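You operate a simulated robot arm through the tools that you are given. There is no shell and no other tool. Be economical: measure what you need, move in short steps, check, and stop when the job is done.

You run a simulated two-armed robot. Do the job below in one go: nothing can be reset, and whatever is moved stays where it is left.

JOB
Open the top counter drawer, take the sponge on the third shelf from the bottom of the white bookcase and put it away in the inside of the top counter drawer, then shut the drawer. Open the power cabinet door, switch the yellow cabinet switch off, then shut the door. Open the middle counter drawer, take the silver tank wagon and put it in the inside of the middle counter drawer, then shut the drawer. Fetch the brown roofed wagon and set it on the top of the green bench. Take the grey open wagon and put it on the top of the green bench. Any order will do.

The check looks at the end state, three seconds after you hand in, the way a careful person would. Anything else that was tipped, shoved, dropped, spilled or broken makes it a failure.

ROBOT AND FRAMES
Two 6-joint arms with two-finger grippers on one trunk, on a base that drives. Base frame: it is fixed to the floor where the robot stands at the start and does not move with it; the origin is under the middle of the robot, x ahead of it, y to its left, z up; the surface under the hand at the start is at about z = 0.9. Units: m, rad, N and s.
The left shoulder is at the start at [0.07, 0.148, 1.361], the right one opposite. With the tool pointing down near the work surface each hand reaches from about 0.42 to 0.7 m from the robot's upright axis, wherever it stands, measured 20 degrees to its own side. Places, roughly: brown roofed wagon [0, 3.25, 0.75]; grey open wagon [0.5, 3.75, 0.75]; inside of the middle counter drawer [0.8, -0.3, 0.4]; inside of the top counter drawer [0.8, -0.3, 0.6]; middle counter drawer [0.8, -0.2, 0.4]; power cabinet door [-7.4, -0.1, 1.6]; silver tank wagon [-0.25, 3.5, 0.75]; sponge (10x7x4 cm) [-7.9, 0.6, 0.9]; top counter drawer [0.8, -0.2, 0.7]; top of the green bench [2.4, 2, 0.8]; yellow cabinet switch [-7.5, 0, 1.6]. Payload 2.45 kg a hand.
The TCP of each hand is the grasp point between the finger pads, 0.03 m short of the fingertips. In the tool frame z runs along the fingers and y along their closing line. The gripper opens to 0.106 m. The gripper's body begins 0.079 m behind the TCP.
Orientation is that of the tool frame in the base frame, as a unit quaternion [x, y, z, w]. With the fingers straight down and closing along the base's y, the tool's x points along the base's -x, its y along +y and its z along -z.

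CONTROLS
- The arms move only by the tool jog_arm. It takes "left_plan", "right_plan" or both (then of equal length, played together; a hand with none holds still); each is a list of rows, each an object (a shift or turn left out is 0, a gripper value left out holds the last) with "delta_rot": the turn, a rotation vector about the tool's x, y, z in rad, a list of three; "linear": the shift along the tool's x, y, z in m, a list of three; "gripper": the opening, from 0 (shut) to 1 (fully open). In form: [{"delta_rot": [wx, wy, wz], "linear": [x, y, z], "gripper": gripper}, ...]. A call has 1 to 20 rows; each row is the pose to reach, as a shift and turn from the pose commanded when the call began, along the tool's axes at that moment. Rows are played at 5 a second. More than 0.05 m and 0.15 rad between two rows, or a gripper value outside its range, and nothing of the call is played. A pose out of reach is approached as far as the arm can. The call stops where the force on the tool passes 40 N (or 10 N more than at its start, if that is more) or the arm is blocked; 0.2 s more then pass. Each finger travels about 0.072 m/s and halts on what it meets, pressing with about 36 N; the grip force reading is that of the motor and also rises with nothing between the fingers. The clock runs only during rows and for 0.2 s after the last one: add rows that repeat a pose to give the fingers time. It gives the time, the measured TCP pose, the force on the tool (base axes), the opening and the grip force at its end, in the units of the frame above (readings bear some noise), with the torque about the TCP (base axes, N m) and any sound that the robot's microphone picked up, and new pictures: "pictures" is both (left out), scene, wrist or none (wrist: the cameras of the hands that moved).
- Cameras (640 x 400 px; columns grow to the right, rows downward): "scene" is now at [0.1088, 0.0117, 1.5682]; the picture's right is [0.22, -0.98, 0.00], its down [-0.84, -0.19, -0.50] and it looks along [0.49, 0.11, -0.86] (base axes); focal length 283 px, centre (320, 200). "left" rides on the left gripper at [0.076, 0.002, -0.106] in its tool frame; the picture's right is [-0.02, 1.00, 0.00], its down [-0.78, -0.02, -0.62] and it looks along [-0.62, -0.01, 0.78] (tool axes); focal length 247 px, centre (320, 200). "right" rides on the right gripper at [0.076, -0.002, -0.106] in its tool frame; the picture's right is [0.02, 1.00, 0.00], its down [-0.78, 0.02, -0.62] and it looks along [-0.62, 0.01, 0.78] (tool axes); focal length 247 px, centre (320, 200). There is no depth. A picture from a camera that has moved, and an enlarged one, comes with that camera's place and axes in the base frame and with its lens. The place of the scene camera against the robot may be out by one fixed shift of up to 0.018 m in any direction.
- move_column(by): slides the trunk up (or, below 0, down) by that many m; the arms and the scene camera ride with it, the base frame stays. It gives what a move gives, with no picture.
- roll_base(legs): drives the robot by 1 to 6 legs, each [ahead, left, turn to the left] in m, m and rad, along the robot's own axes; the way and the turn of a leg run together, so that a leg with both is an arc; at most 1.5 m and 3.142 rad a leg. The arms and the cameras ride along, it lands a little off, and it stops where it bumps. It gives what a move gives, and a new picture of the scene camera.
- turn_head(pan, tilt): turns the head with the scene camera to pan (to the left, within 1.501 rad either way) and tilt (down, from -0.506 to 1.204), counted from straight ahead of the robot. It gives what a move gives, and a new picture of the scene camera.
- inspect(camera, box): a new picture of the part [left, top, right, bottom] of that camera's present view, enlarged. It takes no simulated time.
- job_done(): hands the job in; it is judged then, once.

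Work in short steps. Places have to be worked out from the pictures, the camera data and where the tool is seen: move nearer, look again, correct. Check each grasp and each placing, and mend what went wrong. You have 217 turns and 260 pictures in all, those below and enlarged ones among them. Open the grippers and draw the arms clear of the work before you hand the job in, unless the task says otherwise; then end with one line.

The tools are called after "Call:" as a command line: name --argument value ..., lists and objects as JSON in quotes. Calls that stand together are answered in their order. jog_arm: Moves the arms, as the interface text tells. Its arguments: {"type":"object","properties":{"left_plan":{"type":"array"},"right_plan":{"type":"array"},"pictures":{"type":"string","enum":["both","scene","wrist","none"]}},"required":[]} The other tools are called the same way: move_column (by) slides the trunk up or down; roll_base (legs) drives the base; turn_head (pan, tilt) turns the head that bears the scene camera; inspect (camera, box) takes an enlarged picture of a part of a camera's view; job_done () hands the job in.

At the start:

```text
t: 0.0
left_tool_pos: [0.496, 0.346, 1.001]
left_orientation: [0.0, 1.0, 0.0, -0.001]
left_ft_force: [0.7, 0.4, 0.2]
left_torque: [-0.03, 0.0, 0.02]
left_gripper_width: 0.1059
left_grasp_force: 0.1
right_tool_pos: [0.5842, -0.1556, 1.0444]
right_orientation: [0.0, 1.0, 0.0, 0.001]
right_ft_force: [-0.2, 0.7, -0.6]
right_torque: [0.0, -0.01, -0.02]
right_gripper_width: 0.106
right_grasp_force: 0.0
trunk travel left (down, up): [-0.833, 0.107]
robot x, y, heading: [-0.0016, -0.0003, -0.001]
head pan, tilt: [0.216, 1.042]
```

scene: 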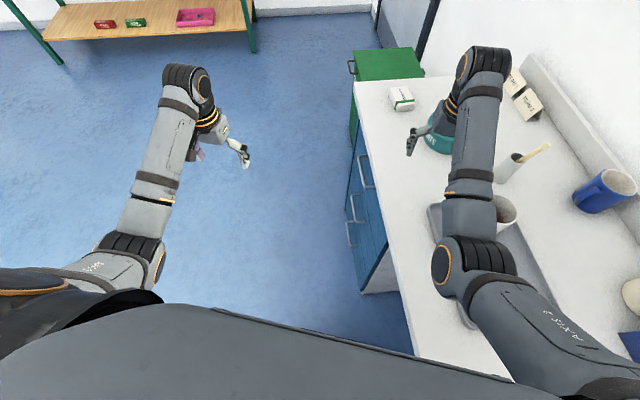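
right: 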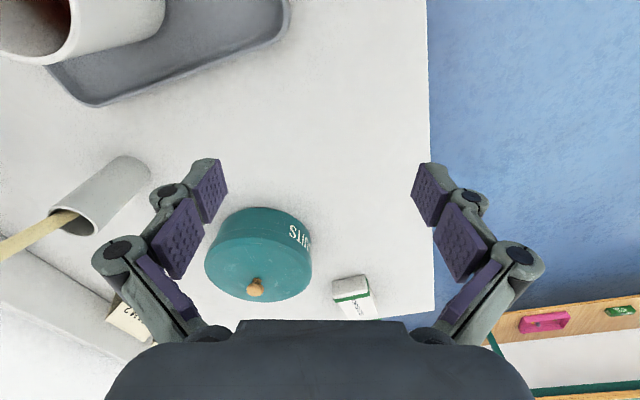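
left: 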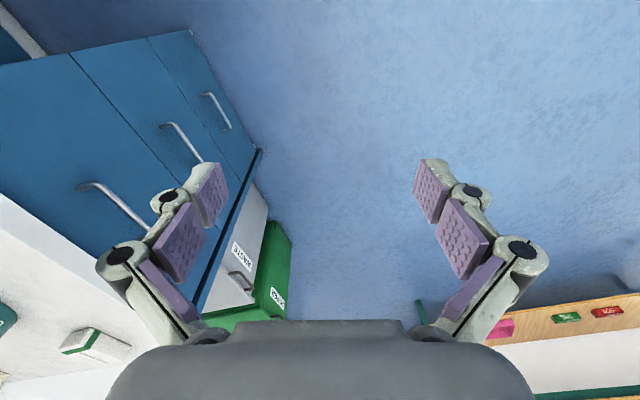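

I start by looking around: the counter with drawers is to the right-front; I'll survey with the head.

Call:
turn_head --pan -0.3 --tilt 0.7

Call:
turn_head --pan 1.3 --tilt 0.3

```text
t: 0.9
left_tool_pos: [0.4951, 0.3446, 1.0014]
left_orientation: [-0.001, 1.0, 0.001, 0.0]
left_ft_force: [0.4, 0.9, 0.2]
left_torque: [0.02, 0.02, -0.01]
left_gripper_width: 0.106
left_grasp_force: 0.0
right_tool_pos: [0.5831, -0.1557, 1.0451]
right_orientation: [0.0, 1.0, 0.0, 0.001]
right_ft_force: [0.5, 1.1, 0.7]
right_torque: [0.02, 0.0, 0.03]
right_gripper_width: 0.1062
right_grasp_force: 0.1
trunk travel left (down, up): [-0.833, 0.107]
robot x, y, heading: [0.0003, -0.0011, 0.0]
head pan, tilt: [-0.3, 0.7]
camera scene: at [0.1245, -0.0277, 1.5945], right [-0.29, -0.96, 0.0], down [-0.62, 0.19, -0.76], along [0.73, -0.23, -0.64], focal length 283 px, centre (320, 200)
```

scene: 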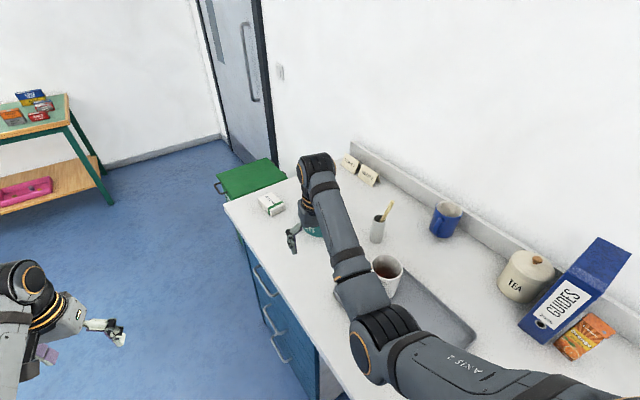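

```text
t: 2.6
left_tool_pos: [0.4957, 0.3452, 1.0003]
left_orientation: [0.001, 1.0, 0.0, -0.001]
left_ft_force: [-0.6, 0.0, 0.2]
left_torque: [0.01, 0.01, 0.01]
left_gripper_width: 0.106
left_grasp_force: 0.0
right_tool_pos: [0.5823, -0.1559, 1.0448]
right_orientation: [0.0, 1.0, -0.001, 0.0]
right_ft_force: [0.6, -0.2, -0.1]
right_torque: [0.0, 0.02, 0.0]
right_gripper_width: 0.1059
right_grasp_force: 0.1
trunk travel left (down, up): [-0.833, 0.107]
robot x, y, heading: [0.004, -0.0014, -0.001]
head pan, tilt: [1.3, 0.3]
camera scene: at [0.0685, 0.0872, 1.6306], right [0.96, -0.27, 0.0], down [-0.08, -0.29, -0.96], along [0.26, 0.92, -0.3], focal length 283 px, centre (320, 200)
```

scene: 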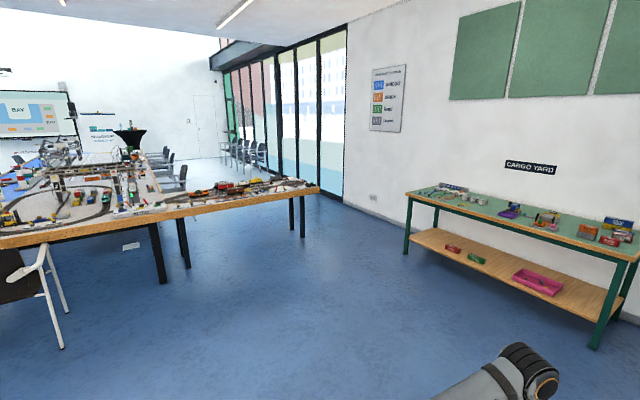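

The wagons are on the train layout table ahead-left; the green bench is to the right. I enlarge both.

Call:
inspect --camera "scene" --box '[0, 130, 330, 250]'

Call:
inspect --camera "scene" --box '[400, 160, 640, 310]'

```text
1.94 times, centred on (165, 190) of scene
camera zoom: at [0.0685, 0.0872, 1.6306], right [0.96, -0.27, 0.0], down [-0.08, -0.29, -0.96], along [0.26, 0.92, -0.3], focal length 549 px, centre (621, 219)
```

zoom: 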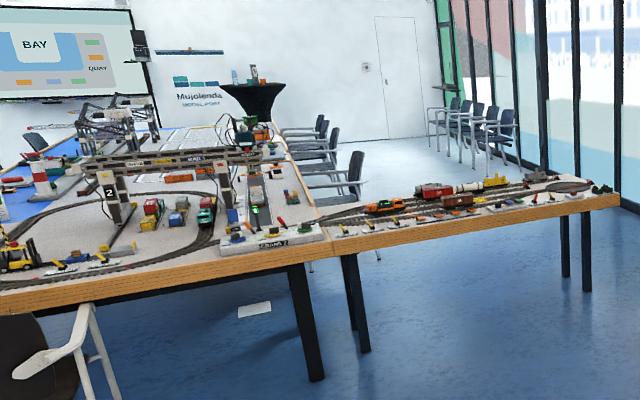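

```text
2.67 times, centred on (520, 235) of scene
camera zoom: at [0.0685, 0.0872, 1.6306], right [0.96, -0.27, 0.0], down [-0.08, -0.29, -0.96], along [0.26, 0.92, -0.3], focal length 755 px, centre (-213, 107)
```

zoom: 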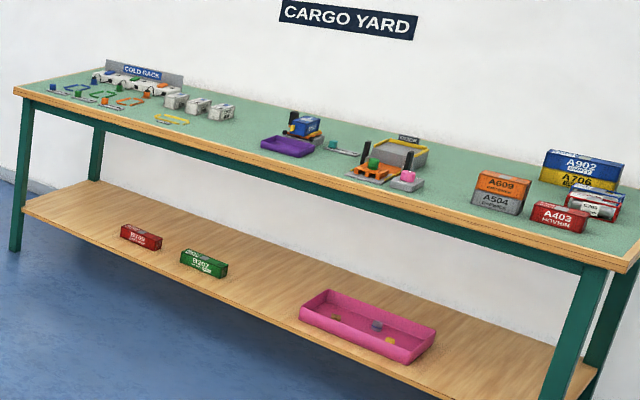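

The counter edge runs at about 0.3 rad to the x axis, so I drive off to its front and turn to face the drawers.

Call:
roll_base --legs '[[0, 0.95, 0], [0.45, 0, 0], [0, 0, -1.26]]'

Call:
turn_head --pan 0.0 --tilt 0.75

```text
t: 13.1
left_tool_pos: [0.9332, 0.5979, 1.0001]
left_orientation: [0.585, 0.811, 0.0, 0.0]
left_ft_force: [0.0, 0.9, -0.4]
left_torque: [-0.02, 0.01, -0.01]
left_gripper_width: 0.1061
left_grasp_force: 0.1
right_tool_pos: [0.485, 0.3574, 1.0456]
right_orientation: [0.586, 0.81, 0.0, 0.0]
right_ft_force: [0.7, 0.4, -0.6]
right_torque: [0.03, 0.01, 0.01]
right_gripper_width: 0.1059
right_grasp_force: 0.0
trunk travel left (down, up): [-0.833, 0.107]
robot x, y, heading: [0.45, 0.9591, -1.253]
head pan, tilt: [1.3, 0.3]
camera scene: at [0.5525, 0.9145, 1.6306], right [0.05, -1.0, 0.0], down [-0.3, -0.01, -0.96], along [0.95, 0.05, -0.3], focal length 283 px, centre (320, 200)
```

scene: 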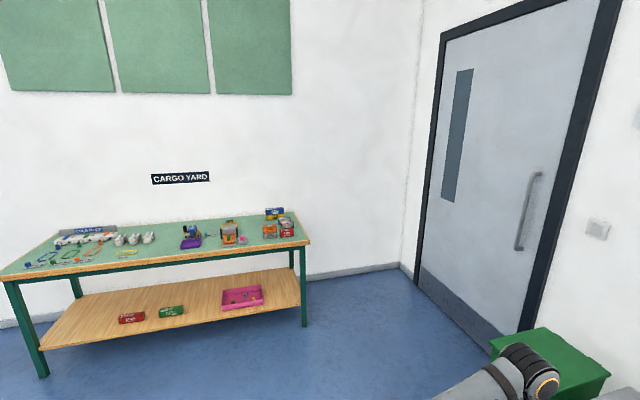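

```text
t: 14.5
left_tool_pos: [0.9329, 0.5985, 1.0006]
left_orientation: [0.585, 0.811, 0.0, 0.001]
left_ft_force: [-0.1, 0.2, 0.4]
left_torque: [0.02, -0.02, -0.03]
left_gripper_width: 0.1058
left_grasp_force: 0.0
right_tool_pos: [0.4845, 0.3577, 1.0452]
right_orientation: [0.586, 0.81, 0.0, 0.0]
right_ft_force: [0.8, 0.8, 0.8]
right_torque: [-0.03, 0.0, -0.04]
right_gripper_width: 0.106
right_grasp_force: 0.0
trunk travel left (down, up): [-0.833, 0.107]
robot x, y, heading: [0.4498, 0.9623, -1.254]
head pan, tilt: [0.0, 0.75]
camera scene: at [0.4851, 0.8312, 1.5903], right [-0.95, -0.31, 0.0], down [-0.21, 0.65, -0.73], along [0.23, -0.69, -0.68], focal length 283 px, centre (320, 200)
```

scene: 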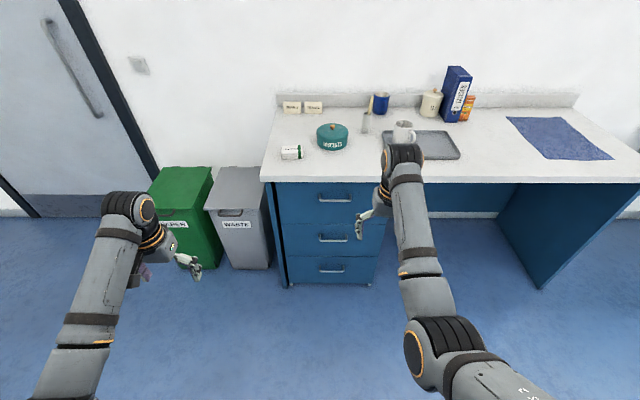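

The top handle bar is horizontal, about 0.97 m ahead at z≈0.8. I lower the trunk and turn the right hand to point forward with fingers closing vertically.

Call:
move_column --by -0.2

Call:
jog_arm --right_plan '[{"delta_rot": [-0.08, -0.08, 0.08], "gripper": 0.6}, {"delta_rot": [-0.16, -0.16, 0.16]}, {"delta_rot": [-0.24, -0.24, 0.24]}, {"delta_rot": [-0.32, -0.32, 0.32]}, {"delta_rot": [-0.4, -0.4, 0.4]}, {"delta_rot": [-0.48, -0.48, 0.48]}, {"delta_rot": [-0.56, -0.56, 0.56]}, {"delta_rot": [-0.64, -0.64, 0.64]}, {"delta_rot": [-0.72, -0.72, 0.72]}, {"delta_rot": [-0.8, -0.8, 0.8]}, {"delta_rot": [-0.88, -0.88, 0.88]}, {"delta_rot": [-0.96, -0.96, 0.96]}, {"delta_rot": [-1.04, -1.04, 1.04]}, {"delta_rot": [-1.12, -1.12, 1.12]}, {"delta_rot": [-1.17, -1.17, 1.17]}, {"delta_rot": [-1.2092, -1.2092, 1.2092]}]'

```text
t: 16.7
left_tool_pos: [0.9329, 0.5978, 0.7996]
left_orientation: [0.586, 0.81, 0.0, 0.0]
left_ft_force: [0.0, 0.5, -0.9]
left_torque: [-0.03, -0.04, -0.02]
left_gripper_width: 0.1061
left_grasp_force: 0.0
right_tool_pos: [0.4836, 0.3574, 0.8438]
right_orientation: [0.587, 0.809, 0.0, 0.001]
right_ft_force: [1.2, 0.7, 0.0]
right_torque: [-0.02, -0.01, 0.03]
right_gripper_width: 0.1062
right_grasp_force: 0.0
trunk travel left (down, up): [-0.633, 0.307]
robot x, y, heading: [0.4406, 0.9606, -1.252]
head pan, tilt: [0.0, 0.75]
```

```text
t: 20.1
left_tool_pos: [0.9333, 0.5981, 0.8004]
left_orientation: [0.586, 0.81, 0.0, 0.0]
left_ft_force: [0.4, -0.5, -0.7]
left_torque: [-0.05, -0.02, -0.01]
left_gripper_width: 0.1058
left_grasp_force: 0.1
right_tool_pos: [0.4819, 0.3574, 0.8454]
right_orientation: [0.698, 0.136, 0.108, 0.694]
right_ft_force: [-0.5, 0.2, 0.1]
right_torque: [0.0, -0.02, -0.01]
right_gripper_width: 0.0634
right_grasp_force: 0.0
trunk travel left (down, up): [-0.633, 0.307]
robot x, y, heading: [0.4535, 0.9616, -1.251]
head pan, tilt: [0.0, 0.75]
camera scene: at [0.4848, 0.8313, 1.3903], right [-0.95, -0.31, 0.0], down [-0.21, 0.65, -0.73], along [0.23, -0.69, -0.68], focal length 283 px, centre (320, 200)
camera right: at [0.5185, 0.4836, 0.8439], right [0.06, 0.01, 1.0], down [-0.95, 0.32, 0.06], along [-0.32, -0.95, 0.03], focal length 247 px, centre (320, 200)
```

scene: 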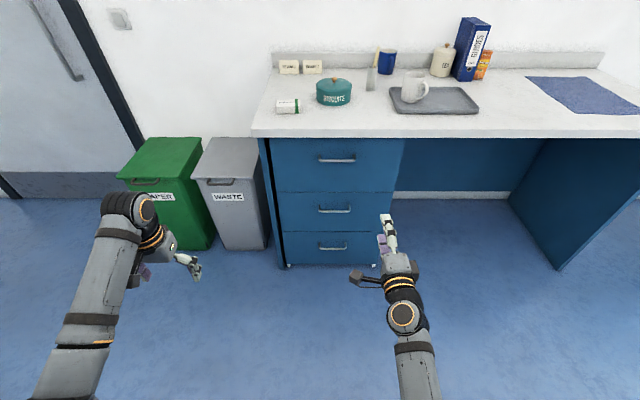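
right: 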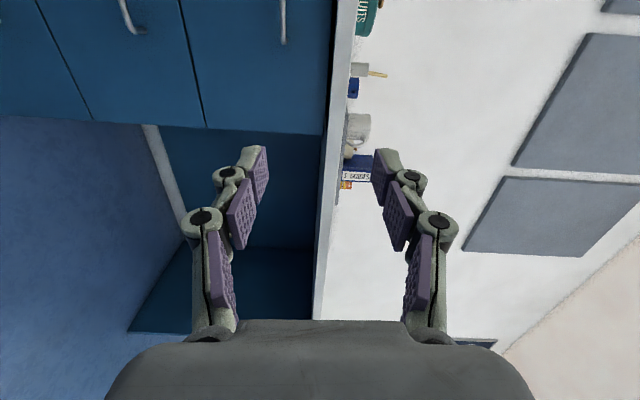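

The handle is at z≈0.77, about 0.42 m ahead of the hand and 0.09 m to its left. I drive closer and lower the hand a bit.

Call:
roll_base --legs '[[0.28, 0.09, 0]]'

Call:
jog_arm --right_plan '[{"linear": [0, -0.035, 0]}, {"linear": [0, -0.07, 0]}]'

```text
t: 22.1
left_tool_pos: [1.1058, 0.3607, 0.7996]
left_orientation: [0.586, 0.81, 0.0, 0.0]
left_ft_force: [0.4, 0.8, 0.1]
left_torque: [-0.02, 0.02, -0.03]
left_gripper_width: 0.1061
left_grasp_force: 0.0
right_tool_pos: [0.6546, 0.1191, 0.8453]
right_orientation: [0.699, 0.137, 0.108, 0.694]
right_ft_force: [0.0, -0.1, 0.9]
right_torque: [0.02, -0.01, 0.01]
right_gripper_width: 0.0638
right_grasp_force: 0.0
trunk travel left (down, up): [-0.633, 0.307]
robot x, y, heading: [0.6266, 0.7217, -1.257]
head pan, tilt: [0.0, 0.75]
camera scene: at [0.6581, 0.5926, 1.3902], right [-0.95, -0.31, 0.0], down [-0.21, 0.65, -0.73], along [0.23, -0.69, -0.68], focal length 283 px, centre (320, 200)
```

scene: 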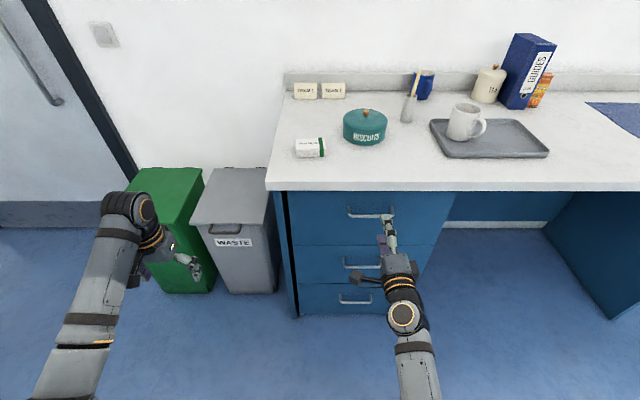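

```text
t: 22.7
left_tool_pos: [1.1067, 0.3586, 0.8006]
left_orientation: [0.587, 0.81, 0.001, -0.001]
left_ft_force: [-0.6, 0.0, 0.1]
left_torque: [0.0, 0.02, 0.01]
left_gripper_width: 0.1059
left_grasp_force: 0.1
right_tool_pos: [0.6551, 0.1175, 0.7747]
right_orientation: [0.694, 0.164, 0.09, 0.695]
right_ft_force: [-3.8, -1.5, 0.2]
right_torque: [0.1, -0.16, 0.24]
right_gripper_width: 0.0634
right_grasp_force: 0.0
right hand out of reach, approached as far as the arm can: row 1
trunk travel left (down, up): [-0.633, 0.307]
robot x, y, heading: [0.6208, 0.7231, -1.248]
head pan, tilt: [0.0, 0.75]
camera scene: at [0.658, 0.5917, 1.3902], right [-0.95, -0.31, 0.0], down [-0.21, 0.65, -0.73], along [0.23, -0.69, -0.68], focal length 283 px, centre (320, 200)
camera right: at [0.6888, 0.2456, 0.7685], right [0.12, 0.03, 0.99], down [-0.95, 0.3, 0.11], along [-0.3, -0.95, 0.06], focal length 247 px, centre (320, 200)
```

scene: 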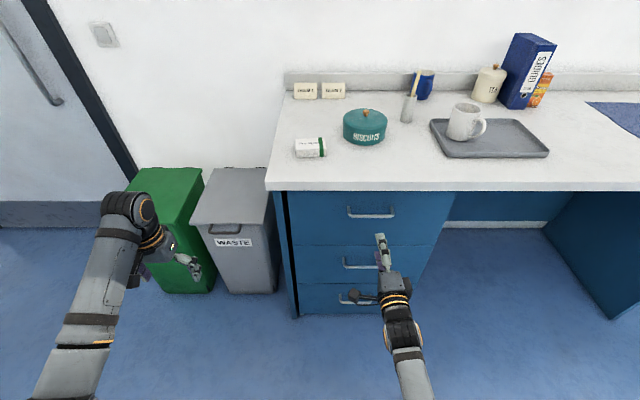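
right: 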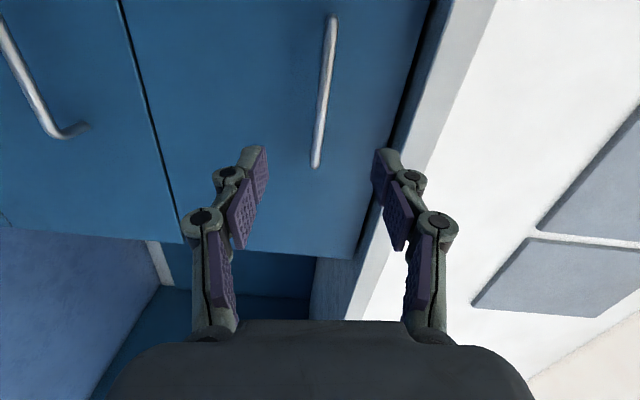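

The handle is aligned ahead but the wrist is at a limit; lowering the trunk with the hand held at height should cure it.

Call:
move_column --by -0.15

Call:
jog_arm --right_plan '[{"linear": [0, 0.05, 0]}, {"linear": [0, 0.1, 0]}, {"linear": [0, 0.15, 0]}, {"linear": [0, 0.15, 0]}]' --pictures "wrist"

```text
t: 24.5
left_tool_pos: [1.1051, 0.3614, 0.6501]
left_orientation: [0.587, 0.81, -0.001, 0.0]
left_ft_force: [-0.5, -0.3, -0.1]
left_torque: [0.02, 0.0, -0.02]
left_gripper_width: 0.106
left_grasp_force: 0.0
right_tool_pos: [0.6525, 0.1179, 0.6271]
right_orientation: [0.699, 0.138, 0.108, 0.693]
right_ft_force: [0.9, 0.0, 0.0]
right_torque: [0.02, -0.04, -0.01]
right_gripper_width: 0.0638
right_grasp_force: 0.0
trunk travel left (down, up): [-0.483, 0.457]
robot x, y, heading: [0.6226, 0.7206, -1.249]
head pan, tilt: [0.0, 0.75]
```

```text
t: 25.5
left_tool_pos: [1.1056, 0.3611, 0.6504]
left_orientation: [0.586, 0.81, 0.0, -0.001]
left_ft_force: [-0.5, -0.8, -1.0]
left_torque: [0.01, 0.03, 0.01]
left_gripper_width: 0.106
left_grasp_force: 0.0
right_tool_pos: [0.6426, 0.1192, 0.7651]
right_orientation: [0.697, 0.174, 0.082, 0.691]
right_ft_force: [-0.1, -0.3, -0.4]
right_torque: [0.04, 0.0, 0.02]
right_gripper_width: 0.0636
right_grasp_force: 0.1
right hand out of reach, approached as far as the arm can: row 1, 2
trunk travel left (down, up): [-0.483, 0.457]
robot x, y, heading: [0.6221, 0.7209, -1.251]
head pan, tilt: [0.0, 0.75]
camera right: at [0.6769, 0.2461, 0.7586], right [0.15, 0.03, 0.99], down [-0.94, 0.3, 0.13], along [-0.3, -0.95, 0.07], focal length 247 px, centre (320, 200)
```

right: 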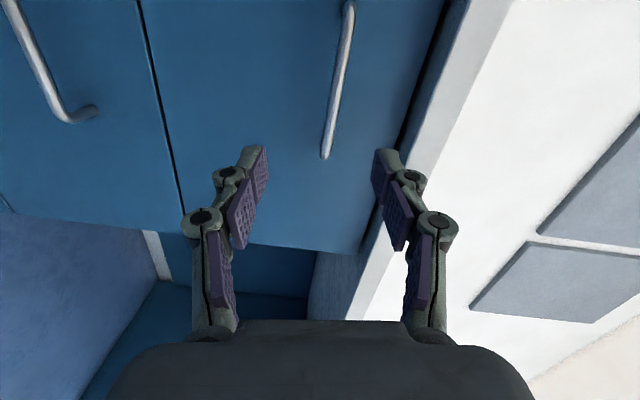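

The hand is rolled by ~0.15 rad; I correct the roll and see whether it is reachable here, raising it slightly.

Call:
jog_arm --right_plan '[{"delta_rot": [0, 0, 0.07], "linear": [0, 0.01, 0.0]}, {"delta_rot": [0, 0, 0.15], "linear": [0, 0.01, 0.02]}, {"delta_rot": [0, 0, 0.15], "linear": [0, 0.01, 0.05]}]' --pictures "wrist"

```text
t: 26.3
left_tool_pos: [1.1066, 0.359, 0.6511]
left_orientation: [0.587, 0.81, 0.0, -0.001]
left_ft_force: [-0.4, 0.4, 0.9]
left_torque: [0.01, 0.02, 0.0]
left_gripper_width: 0.106
left_grasp_force: 0.1
right_tool_pos: [0.6647, 0.072, 0.7728]
right_orientation: [0.712, 0.098, 0.146, 0.68]
right_ft_force: [0.1, 1.3, -0.9]
right_torque: [-0.04, -0.01, -0.01]
right_gripper_width: 0.0637
right_grasp_force: 0.0
trunk travel left (down, up): [-0.483, 0.457]
robot x, y, heading: [0.6261, 0.7195, -1.257]
head pan, tilt: [0.0, 0.75]
camera right: at [0.7024, 0.1986, 0.7816], right [-0.04, -0.05, 1.0], down [-0.95, 0.32, -0.02], along [-0.32, -0.95, -0.06], focal length 247 px, centre (320, 200)
```

right: 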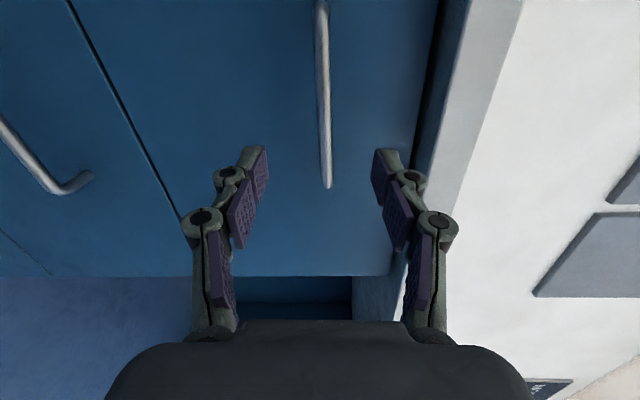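

Now well aligned with the bar between the fingers. Advancing in steps.

Call:
jog_arm --right_plan '[{"linear": [0, 0, 0.03]}, {"linear": [0, 0.002, 0.06]}, {"linear": [0, 0.002, 0.07]}]' --pictures "wrist"

```text
t: 27.1
left_tool_pos: [1.1059, 0.3599, 0.6499]
left_orientation: [0.587, 0.81, 0.0, 0.0]
left_ft_force: [0.2, 0.9, -0.5]
left_torque: [-0.03, 0.0, 0.02]
left_gripper_width: 0.106
left_grasp_force: 0.0
right_tool_pos: [0.7004, 0.006, 0.7861]
right_orientation: [0.706, 0.084, 0.161, 0.684]
right_ft_force: [-0.1, 1.2, 0.1]
right_torque: [-0.01, 0.01, 0.01]
right_gripper_width: 0.0635
right_grasp_force: 0.1
trunk travel left (down, up): [-0.483, 0.457]
robot x, y, heading: [0.6236, 0.7232, -1.247]
head pan, tilt: [0.0, 0.75]
camera right: at [0.7362, 0.1319, 0.7962], right [-0.08, -0.04, 1.0], down [-0.95, 0.32, -0.06], along [-0.31, -0.95, -0.07], focal length 247 px, centre (320, 200)
```

right: 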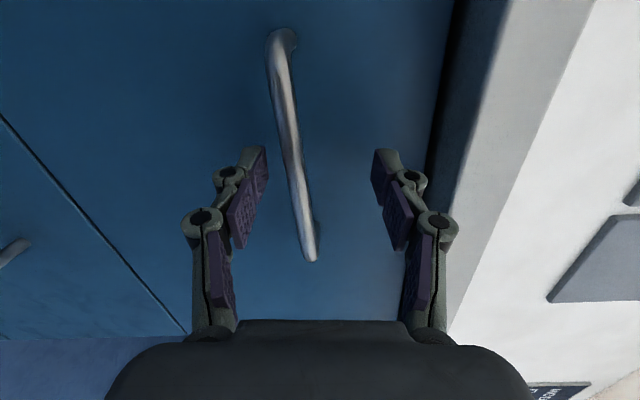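

Bar is slightly below the finger centre; shift down 1.3 cm, roll a little and advance 2 cm.

Call:
jog_arm --right_plan '[{"delta_rot": [0, 0, -0.06], "linear": [0, -0.013, 0.0]}, {"delta_rot": [0, 0, -0.08], "linear": [0, -0.013, 0.02]}]' --pictures "wrist"

```text
t: 27.7
left_tool_pos: [1.1053, 0.3615, 0.6518]
left_orientation: [0.586, 0.81, -0.002, 0.001]
left_ft_force: [0.1, 0.5, -0.1]
left_torque: [-0.08, -0.03, 0.03]
left_gripper_width: 0.1061
left_grasp_force: 0.0
right_tool_pos: [0.7072, -0.01, 0.7749]
right_orientation: [0.702, 0.112, 0.132, 0.69]
right_ft_force: [-0.6, 5.0, -1.0]
right_torque: [-0.14, -0.08, -0.04]
right_gripper_width: 0.0638
right_grasp_force: 0.0
trunk travel left (down, up): [-0.483, 0.457]
robot x, y, heading: [0.6287, 0.7205, -1.247]
head pan, tilt: [0.0, 0.75]
camera right: at [0.7435, 0.1163, 0.7783], right [-0.01, -0.01, 1.0], down [-0.95, 0.32, 0.0], along [-0.32, -0.95, -0.02], focal length 247 px, centre (320, 200)
```

right: 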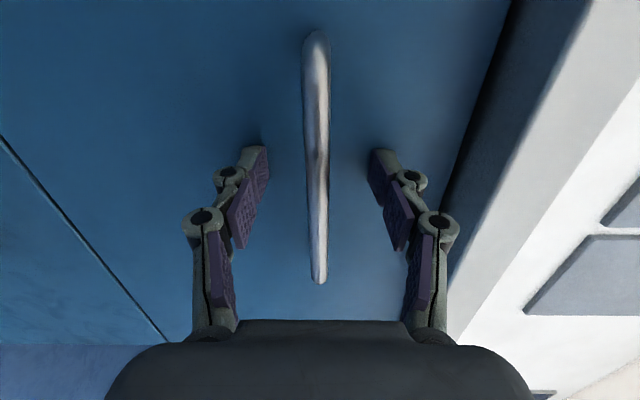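

Centred, fingertips touching the face. Close on the bar.

Call:
jog_arm --right_plan '[{"gripper": 0.0, "linear": [0, 0, -0.004]}, {"gripper": 0.0, "linear": [0, 0, -0.004]}, {"gripper": 0.0, "linear": [0, 0, -0.004]}, {"gripper": 0.0, "linear": [0, 0, -0.004]}]' --pictures "wrist"

```text
t: 28.7
left_tool_pos: [1.105, 0.3621, 0.6514]
left_orientation: [0.586, 0.81, -0.001, 0.001]
left_ft_force: [-0.8, -0.4, 0.2]
left_torque: [0.01, 0.01, 0.01]
left_gripper_width: 0.106
left_grasp_force: 0.0
right_tool_pos: [0.7064, -0.0087, 0.7751]
right_orientation: [0.702, 0.113, 0.131, 0.69]
right_ft_force: [-1.0, 8.0, 5.5]
right_torque: [-0.16, 0.68, 0.0]
right_gripper_width: 0.0095
right_grasp_force: 35.2
trunk travel left (down, up): [-0.483, 0.457]
robot x, y, heading: [0.6249, 0.7232, -1.252]
head pan, tilt: [0.0, 0.75]
camera right: at [0.7425, 0.1188, 0.7779], right [0.0, -0.01, 1.0], down [-0.95, 0.32, 0.0], along [-0.32, -0.95, -0.01], focal length 247 px, centre (320, 200)
```

right: 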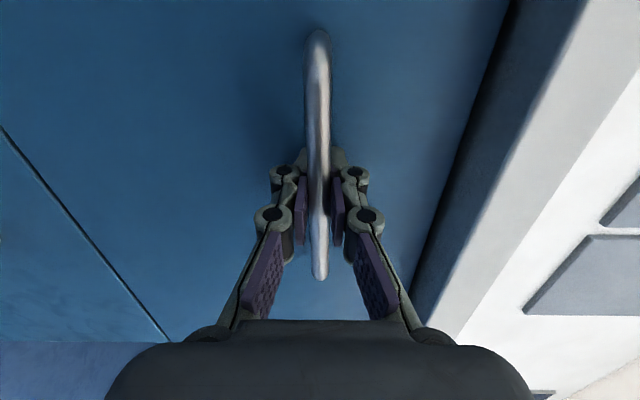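

Bar gripped. Pull the drawer by driving straight back.

Call:
roll_base --legs '[[-0.3, 0, 0]]'

```text
t: 30.7
left_tool_pos: [1.012, 0.6467, 0.6504]
left_orientation: [0.586, 0.81, -0.001, 0.0]
left_ft_force: [0.4, 0.4, -1.5]
left_torque: [0.01, 0.0, -0.01]
left_gripper_width: 0.1061
left_grasp_force: 0.1
right_tool_pos: [0.6127, 0.2786, 0.7758]
right_orientation: [0.702, 0.113, 0.133, 0.691]
right_ft_force: [4.7, 1.5, 8.2]
right_torque: [-0.16, 0.63, -0.21]
right_gripper_width: 0.0097
right_grasp_force: 35.7
trunk travel left (down, up): [-0.483, 0.457]
robot x, y, heading: [0.528, 1.0087, -1.244]
head pan, tilt: [0.0, 0.75]
camera scene: at [0.5645, 0.8804, 1.2405], right [-0.95, -0.31, 0.0], down [-0.21, 0.65, -0.73], along [0.23, -0.7, -0.68], focal length 283 px, centre (320, 200)
```

scene: 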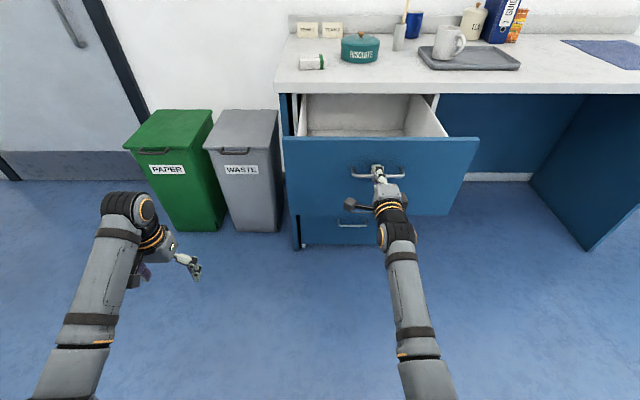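

Drawer is open 0.3 m and empty. Release and retreat.

Call:
jog_arm --right_plan '[{"gripper": 0.5}, {"gripper": 0.5}, {"gripper": 0.5}, {"gripper": 0.5, "linear": [0, 0, -0.05]}, {"gripper": 0.5, "linear": [0, 0, -0.09]}]' --pictures "none"

Call:
roll_base --legs '[[-0.25, 0, 0]]'

```text
t: 31.9
left_tool_pos: [1.0119, 0.6463, 0.6512]
left_orientation: [0.586, 0.811, 0.0, 0.0]
left_ft_force: [0.8, -1.0, 0.5]
left_torque: [0.02, 0.0, -0.03]
left_gripper_width: 0.1062
left_grasp_force: 0.0
right_tool_pos: [0.5739, 0.3544, 0.7822]
right_orientation: [0.695, 0.126, 0.12, 0.697]
right_ft_force: [0.4, -0.5, -0.2]
right_torque: [-0.02, 0.01, -0.03]
right_gripper_width: 0.0529
right_grasp_force: 0.0
trunk travel left (down, up): [-0.483, 0.457]
robot x, y, heading: [0.53, 1.0051, -1.251]
head pan, tilt: [0.0, 0.75]
```

```text
t: 33.7
left_tool_pos: [0.9346, 0.8838, 0.6506]
left_orientation: [0.585, 0.811, 0.0, -0.001]
left_ft_force: [0.6, 0.7, 0.7]
left_torque: [0.0, -0.04, -0.01]
left_gripper_width: 0.1058
left_grasp_force: 0.1
right_tool_pos: [0.4965, 0.5938, 0.7742]
right_orientation: [0.699, 0.127, 0.12, 0.694]
right_ft_force: [-0.3, -0.1, 0.0]
right_torque: [0.03, 0.0, -0.03]
right_gripper_width: 0.0531
right_grasp_force: 0.1
trunk travel left (down, up): [-0.483, 0.457]
robot x, y, heading: [0.448, 1.2491, -1.251]
head pan, tilt: [0.0, 0.75]
camera scene: at [0.4856, 1.116, 1.2404], right [-0.95, -0.31, 0.0], down [-0.21, 0.65, -0.73], along [0.23, -0.69, -0.68], focal length 283 px, centre (320, 200)
```

scene: 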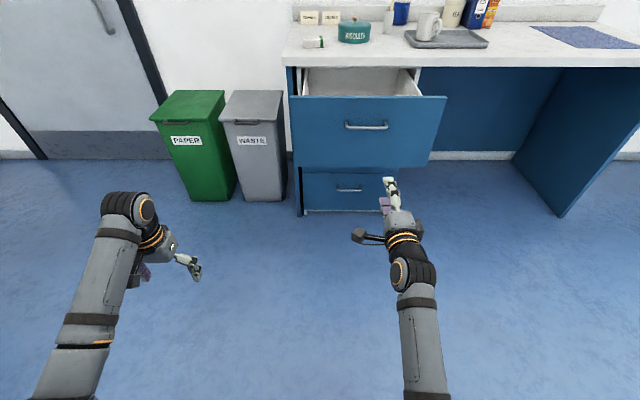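

Now turn to face west (toward the cabinet and bookcase), raise the trunk and look.

Call:
roll_base --legs '[[0, 0, -1.89]]'

Call:
move_column --by 0.35

Call:
turn_head --pan 0.0 --tilt 0.2

```text
t: 38.7
left_tool_pos: [-0.0447, 0.9006, 0.6503]
left_orientation: [1.0, -0.002, 0.001, 0.0]
left_ft_force: [0.2, 0.0, 0.6]
left_torque: [0.03, -0.01, 0.0]
left_gripper_width: 0.106
left_grasp_force: 0.0
right_tool_pos: [-0.1816, 1.4075, 0.7742]
right_orientation: [0.512, -0.493, -0.493, 0.502]
right_ft_force: [0.3, 0.1, -0.4]
right_torque: [-0.01, 0.01, -0.02]
right_gripper_width: 0.0531
right_grasp_force: 0.0
trunk travel left (down, up): [-0.483, 0.457]
robot x, y, heading: [0.4521, 1.2421, 3.137]
head pan, tilt: [0.0, 0.75]
camera scene: at [0.3108, 1.2418, 1.2403], right [0.0, 1.0, 0.0], down [0.68, 0.0, -0.73], along [-0.73, 0.0, -0.68], focal length 283 px, centre (320, 200)
```

scene: 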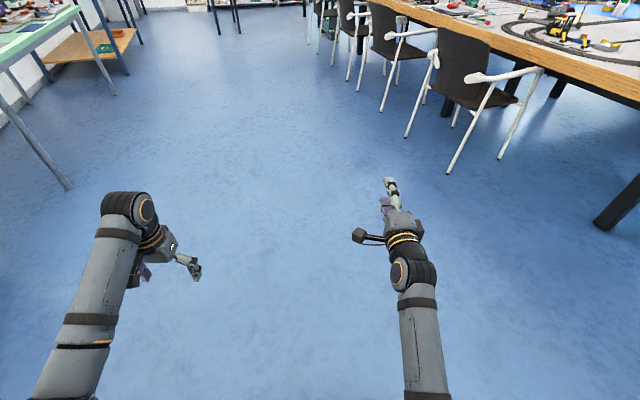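

```text
t: 42.1
left_tool_pos: [-0.0441, 0.8994, 1.0007]
left_orientation: [1.0, -0.001, 0.0, 0.0]
left_ft_force: [-0.1, -0.2, 0.5]
left_torque: [0.02, -0.01, 0.01]
left_gripper_width: 0.1059
left_grasp_force: 0.0
right_tool_pos: [-0.1803, 1.408, 1.123]
right_orientation: [0.512, -0.493, -0.494, 0.501]
right_ft_force: [0.3, 0.4, -0.1]
right_torque: [0.0, 0.01, 0.01]
right_gripper_width: 0.0531
right_grasp_force: 0.2
trunk travel left (down, up): [-0.833, 0.107]
robot x, y, heading: [0.4479, 1.241, 3.142]
head pan, tilt: [0.0, 0.75]
```

```text
t: 43.1
left_tool_pos: [-0.0449, 0.9007, 1.001]
left_orientation: [1.0, -0.002, 0.0, 0.001]
left_ft_force: [-0.3, -1.1, 0.5]
left_torque: [0.03, -0.01, 0.0]
left_gripper_width: 0.1059
left_grasp_force: 0.0
right_tool_pos: [-0.1801, 1.4084, 1.1241]
right_orientation: [0.512, -0.493, -0.494, 0.501]
right_ft_force: [-0.5, -0.3, 0.4]
right_torque: [-0.02, 0.01, -0.02]
right_gripper_width: 0.0531
right_grasp_force: 0.0
trunk travel left (down, up): [-0.833, 0.107]
robot x, y, heading: [0.4559, 1.2432, 3.14]
head pan, tilt: [0.0, 0.201]
camera scene: at [0.3005, 1.2417, 1.6398], right [0.0, 1.0, 0.0], down [0.2, 0.0, -0.98], along [-0.98, 0.0, -0.2], focal length 283 px, centre (320, 200)
```

scene: 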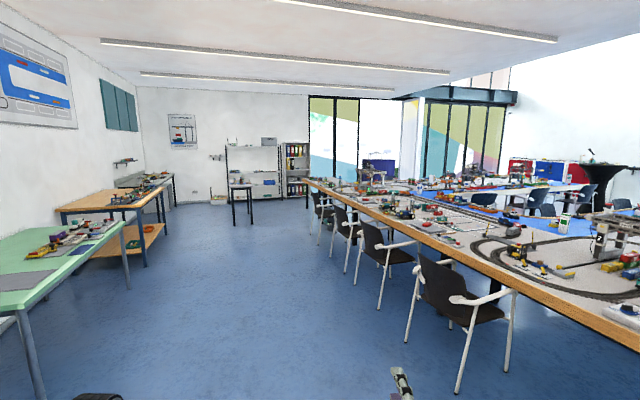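

The room is rotated ~0.3 rad. Enlarge the far end with bookcase and cabinet.

Call:
inspect --camera "scene" --box '[100, 90, 340, 240]'

```text
2.67 times, centred on (220, 165) of scene
camera zoom: at [0.3005, 1.2417, 1.6398], right [0.0, 1.0, 0.0], down [0.2, 0.0, -0.98], along [-0.98, 0.0, -0.2], focal length 755 px, centre (587, 293)
```

zoom: 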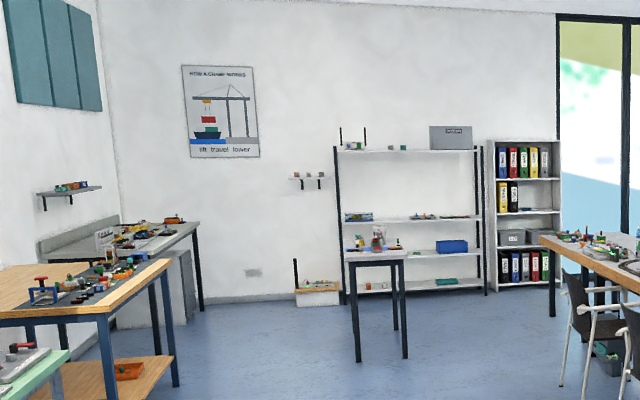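

Cabinet (grey box on top of the metal rack) and white bookcase located; a small table stands in front. I drive along the aisle, then look again.

Call:
roll_base --legs '[[0, 0, 0.316], [1.5, 0, 0], [1.5, 0, 0], [1.2, 0, 0]]'

```text
t: 64.2
left_tool_pos: [-3.8938, -0.5388, 1.0001]
left_orientation: [0.988, 0.156, 0.0, 0.001]
left_ft_force: [0.4, -0.3, 0.3]
left_torque: [-0.01, 0.02, -0.01]
left_gripper_width: 0.1059
left_grasp_force: 0.0
right_tool_pos: [-4.1808, -0.0987, 1.1251]
right_orientation: [0.583, -0.406, -0.409, 0.572]
right_ft_force: [0.5, -0.4, 0.4]
right_torque: [-0.04, 0.01, 0.03]
right_gripper_width: 0.0527
right_grasp_force: 0.1
trunk travel left (down, up): [-0.833, 0.107]
robot x, y, heading: [-3.528, -0.0577, -2.828]
head pan, tilt: [0.0, 0.201]
camera scene: at [-3.6727, -0.1049, 1.64], right [-0.31, 0.95, 0.0], down [0.19, 0.06, -0.98], along [-0.93, -0.3, -0.2], focal length 283 px, centre (320, 200)
```

scene: 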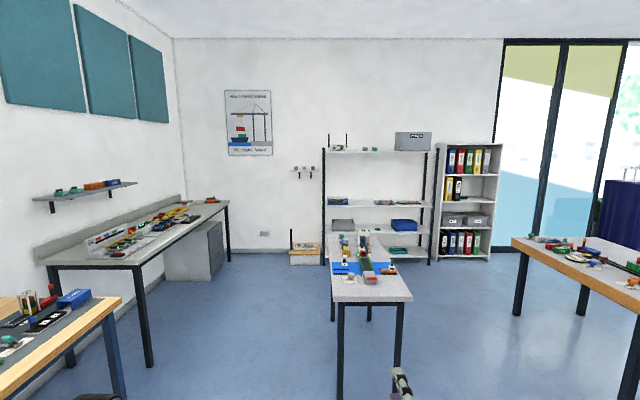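

Look right for chairs before shifting over.

Call:
turn_head --pan -0.9 --tilt 0.5

```text
t: 65.4
left_tool_pos: [-3.8942, -0.5392, 0.9996]
left_orientation: [0.988, 0.156, -0.001, 0.001]
left_ft_force: [0.6, 0.5, 0.3]
left_torque: [0.01, 0.01, 0.01]
left_gripper_width: 0.1063
left_grasp_force: 0.0
right_tool_pos: [-4.1815, -0.0975, 1.1242]
right_orientation: [0.584, -0.406, -0.409, 0.572]
right_ft_force: [-0.2, -0.5, 0.1]
right_torque: [-0.02, 0.01, -0.03]
right_gripper_width: 0.0531
right_grasp_force: 0.0
trunk travel left (down, up): [-0.833, 0.107]
robot x, y, heading: [-3.5283, -0.0601, -2.828]
head pan, tilt: [-0.901, 0.499]
camera scene: at [-3.6602, -0.0261, 1.6123], right [0.55, 0.83, 0.0], down [0.4, -0.27, -0.88], along [-0.73, 0.49, -0.48], focal length 283 px, centre (320, 200)
```

scene: 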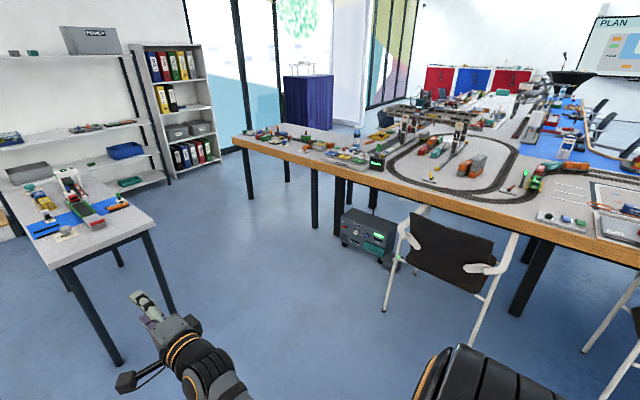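

Lane is between the small table (0.49 m right) and the chair (1.42 m right). Shift right 0.9 and go ahead.

Call:
roll_base --legs '[[0, -0.92, 0], [1.4, 0, 0], [0.9, -0.2, 0]]'

Call:
turn_head --pan 0.0 --tilt 0.2

```text
t: 81.2
left_tool_pos: [-6.4093, -0.192, 1.0008]
left_orientation: [0.986, 0.165, 0.0, 0.0]
left_ft_force: [-1.0, 0.6, -0.5]
left_torque: [0.04, 0.01, -0.01]
left_gripper_width: 0.1059
left_grasp_force: 0.1
right_tool_pos: [-6.7042, 0.2437, 1.1242]
right_orientation: [0.588, -0.4, -0.403, 0.577]
right_ft_force: [-0.1, 0.1, 0.3]
right_torque: [0.0, 0.02, 0.01]
right_gripper_width: 0.053
right_grasp_force: 0.1
trunk travel left (down, up): [-0.833, 0.107]
robot x, y, heading: [-6.0524, 0.2946, -2.814]
head pan, tilt: [-0.901, 0.499]
camera scene: at [-6.1849, 0.3266, 1.6123], right [0.54, 0.84, 0.0], down [0.4, -0.26, -0.88], along [-0.74, 0.47, -0.48], focal length 283 px, centre (320, 200)
```

scene: 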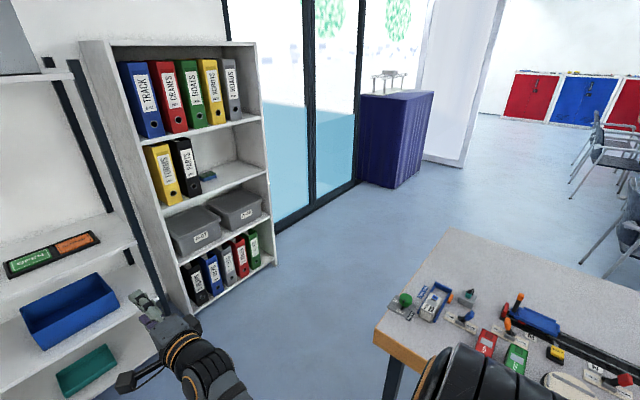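

```text
t: 82.4
left_tool_pos: [-6.4106, -0.1904, 1.0016]
left_orientation: [0.986, 0.166, 0.0, 0.0]
left_ft_force: [-1.0, 0.0, -0.2]
left_torque: [0.02, 0.02, 0.01]
left_gripper_width: 0.106
left_grasp_force: 0.0
right_tool_pos: [-6.7056, 0.244, 1.1241]
right_orientation: [0.587, -0.399, -0.404, 0.577]
right_ft_force: [0.0, 0.3, 0.0]
right_torque: [0.0, 0.0, -0.03]
right_gripper_width: 0.0529
right_grasp_force: 0.0
trunk travel left (down, up): [-0.833, 0.107]
robot x, y, heading: [-6.0579, 0.2975, -2.816]
head pan, tilt: [0.0, 0.201]
camera scene: at [-6.197, 0.2472, 1.6399], right [-0.33, 0.95, 0.0], down [0.19, 0.07, -0.98], along [-0.93, -0.32, -0.2], focal length 283 px, centre (320, 200)
```

scene: 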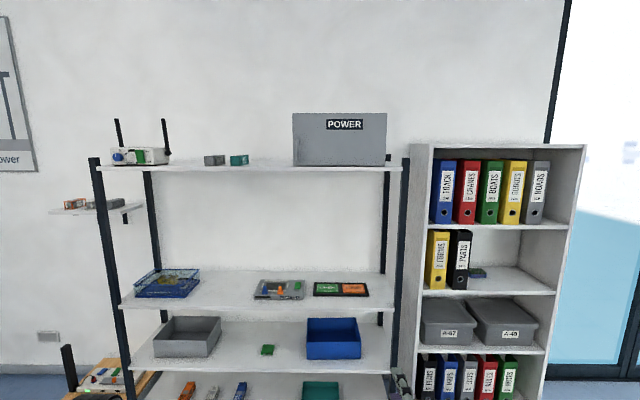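

Bookcase ahead-right; the third shelf has two binders and a small item (sponge). Enlarge both targets.

Call:
inspect --camera "scene" --box '[280, 100, 400, 175]'

Call:
inspect --camera "scene" --box '[410, 210, 570, 310]'

```text
5.33 times, centred on (340, 138) of scene
camera zoom: at [-6.197, 0.2472, 1.6399], right [-0.33, 0.95, 0.0], down [0.19, 0.07, -0.98], along [-0.93, -0.32, -0.2], focal length 1510 px, centre (213, 533)
```

zoom: 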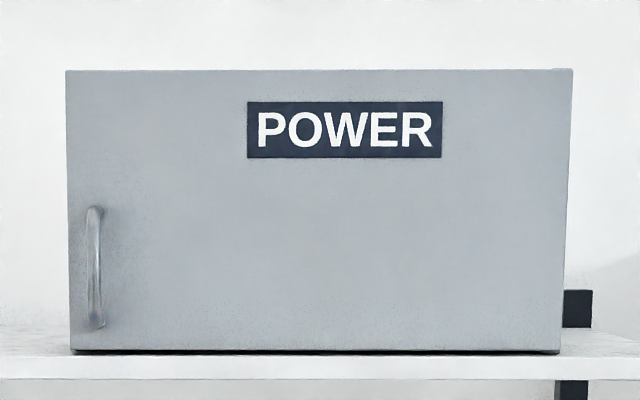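

```text
4.00 times, centred on (490, 260) of scene
camera zoom: at [-6.197, 0.2472, 1.6399], right [-0.33, 0.95, 0.0], down [0.19, 0.07, -0.98], along [-0.93, -0.32, -0.2], focal length 1132 px, centre (-360, -40)
```

zoom: 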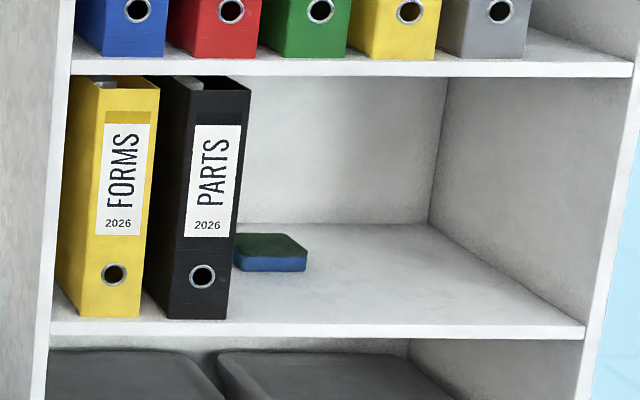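

Handle is a vertical bar on the door's left, hinge right. I raise the trunk 0.1 m to triangulate.

Call:
move_column --by 0.1

Call:
inspect --camera "scene" --box '[280, 120, 400, 195]'

```text
t: 83.8
left_tool_pos: [-6.4091, -0.1903, 1.1004]
left_orientation: [0.986, 0.165, 0.0, -0.001]
left_ft_force: [-0.1, 0.9, 0.3]
left_torque: [-0.02, 0.01, -0.03]
left_gripper_width: 0.1059
left_grasp_force: 0.1
right_tool_pos: [-6.7058, 0.245, 1.2236]
right_orientation: [0.587, -0.4, -0.404, 0.576]
right_ft_force: [0.6, 0.6, -0.4]
right_torque: [0.0, 0.0, -0.02]
right_gripper_width: 0.053
right_grasp_force: 0.2
trunk travel left (down, up): [-0.933, 0.007]
robot x, y, heading: [-6.0546, 0.2969, -2.813]
head pan, tilt: [0.0, 0.201]
```

```text
5.33 times, centred on (340, 158) of scene
camera zoom: at [-6.1971, 0.247, 1.7399], right [-0.33, 0.95, 0.0], down [0.19, 0.07, -0.98], along [-0.93, -0.32, -0.2], focal length 1510 px, centre (213, 427)
```

zoom: 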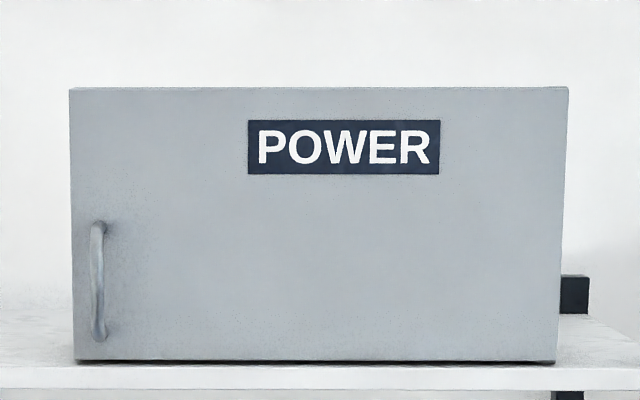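

Door front is 1.29 m from the camera; handle bar at z≈1.605, hinge 0.40 m to its right. I raise the right hand to that height and roll it so fingers close horizontally.

Call:
jog_arm --right_plan '[{"delta_rot": [0, 0, -0.14], "linear": [0, 0.035, 0]}, {"delta_rot": [0, 0, -0.28], "linear": [0, 0.07, 0]}, {"delta_rot": [0, 0, -0.42], "linear": [0, 0.105, 0]}, {"delta_rot": [0, 0, -0.56], "linear": [0, 0.14, 0]}, {"delta_rot": [0, 0, -0.7], "linear": [0, 0.175, 0]}, {"delta_rot": [0, 0, -0.84], "linear": [0, 0.21, 0]}, {"delta_rot": [0, 0, -0.98], "linear": [0, 0.245, 0]}, {"delta_rot": [0, 0, -1.12], "linear": [0, 0.28, 0]}, {"delta_rot": [0, 0, -1.26], "linear": [0, 0.315, 0]}, {"delta_rot": [0, 0, -1.4], "linear": [0, 0.35, 0]}, {"delta_rot": [0, 0, -1.53], "linear": [0, 0.385, 0]}, {"delta_rot": [0, 0, -1.53], "linear": [0, 0.385, 0]}]'

Call:
roll_base --legs '[[0.5, 0, 0], [0, 0.2, 0]]'

```text
t: 85.1
left_tool_pos: [-6.41, -0.1916, 1.0991]
left_orientation: [0.986, 0.166, 0.001, 0.0]
left_ft_force: [-0.4, -0.6, -0.1]
left_torque: [0.0, 0.02, 0.02]
left_gripper_width: 0.1061
left_grasp_force: 0.0
right_tool_pos: [-6.7173, 0.2701, 1.3921]
right_orientation: [0.707, -0.129, -0.609, 0.335]
right_ft_force: [0.1, 0.0, -0.1]
right_torque: [0.01, 0.03, 0.04]
right_gripper_width: 0.0531
right_grasp_force: 0.1
trunk travel left (down, up): [-0.933, 0.007]
robot x, y, heading: [-6.0542, 0.2964, -2.815]
head pan, tilt: [0.0, 0.201]
stopped in row 6 (right hand): the arm was blocked; the commanded pose is now the measured one
camera scene: at [-6.1975, 0.2469, 1.7398], right [-0.33, 0.95, 0.0], down [0.19, 0.07, -0.98], along [-0.93, -0.32, -0.2], focal length 283 px, centre (320, 200)
camera right: at [-6.5981, 0.2596, 1.3359], right [0.23, -0.76, 0.61], down [0.42, 0.65, 0.64], along [-0.88, 0.11, 0.46], focal length 247 px, centre (320, 200)
```

scene: 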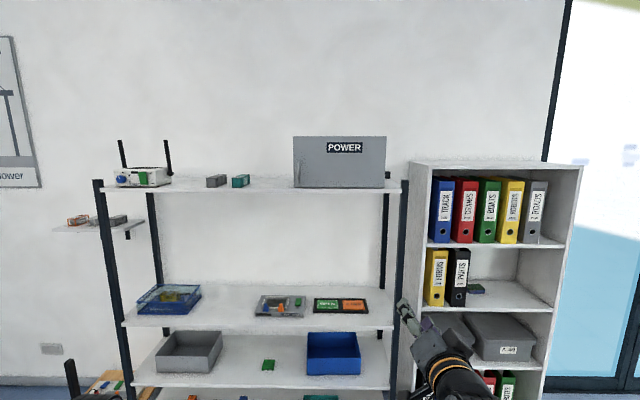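
right: 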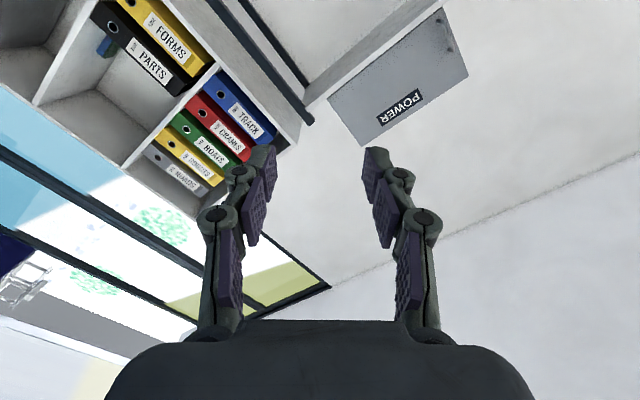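

```text
t: 89.2
left_tool_pos: [-6.8149, -0.5378, 1.101]
left_orientation: [0.986, 0.165, 0.0, 0.002]
left_ft_force: [0.0, 0.2, 0.8]
left_torque: [-0.04, 0.0, -0.03]
left_gripper_width: 0.1059
left_grasp_force: 0.1
right_tool_pos: [-7.1197, -0.0771, 1.3916]
right_orientation: [0.706, -0.131, -0.609, 0.335]
right_ft_force: [-0.1, 0.7, -1.4]
right_torque: [0.04, 0.01, 0.03]
right_gripper_width: 0.053
right_grasp_force: 0.0
trunk travel left (down, up): [-0.933, 0.007]
robot x, y, heading: [-6.4591, -0.0527, -2.803]
head pan, tilt: [0.0, 0.201]
camera scene: at [-6.6017, -0.0982, 1.74], right [-0.33, 0.95, 0.0], down [0.19, 0.06, -0.98], along [-0.93, -0.32, -0.2], focal length 283 px, centre (320, 200)
```

scene: 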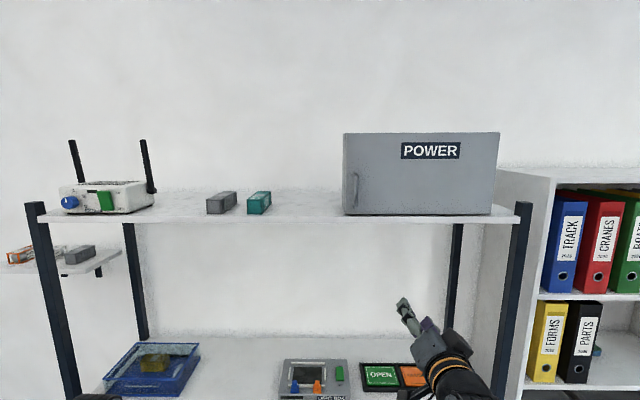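

The arm was blocked mid-roll at z 1.39. I raise the hand first without rolling to see.

Call:
jog_arm --right_plan '[{"linear": [-0.039, 0.03, -0.002]}, {"linear": [-0.078, 0.061, -0.004]}, {"linear": [-0.117, 0.091, -0.006]}, {"linear": [-0.157, 0.122, -0.008]}, {"linear": [-0.168, 0.13, -0.008]}]' --pictures "scene"

```text
refused: row 4 steps farther than a row can; nothing moved
```

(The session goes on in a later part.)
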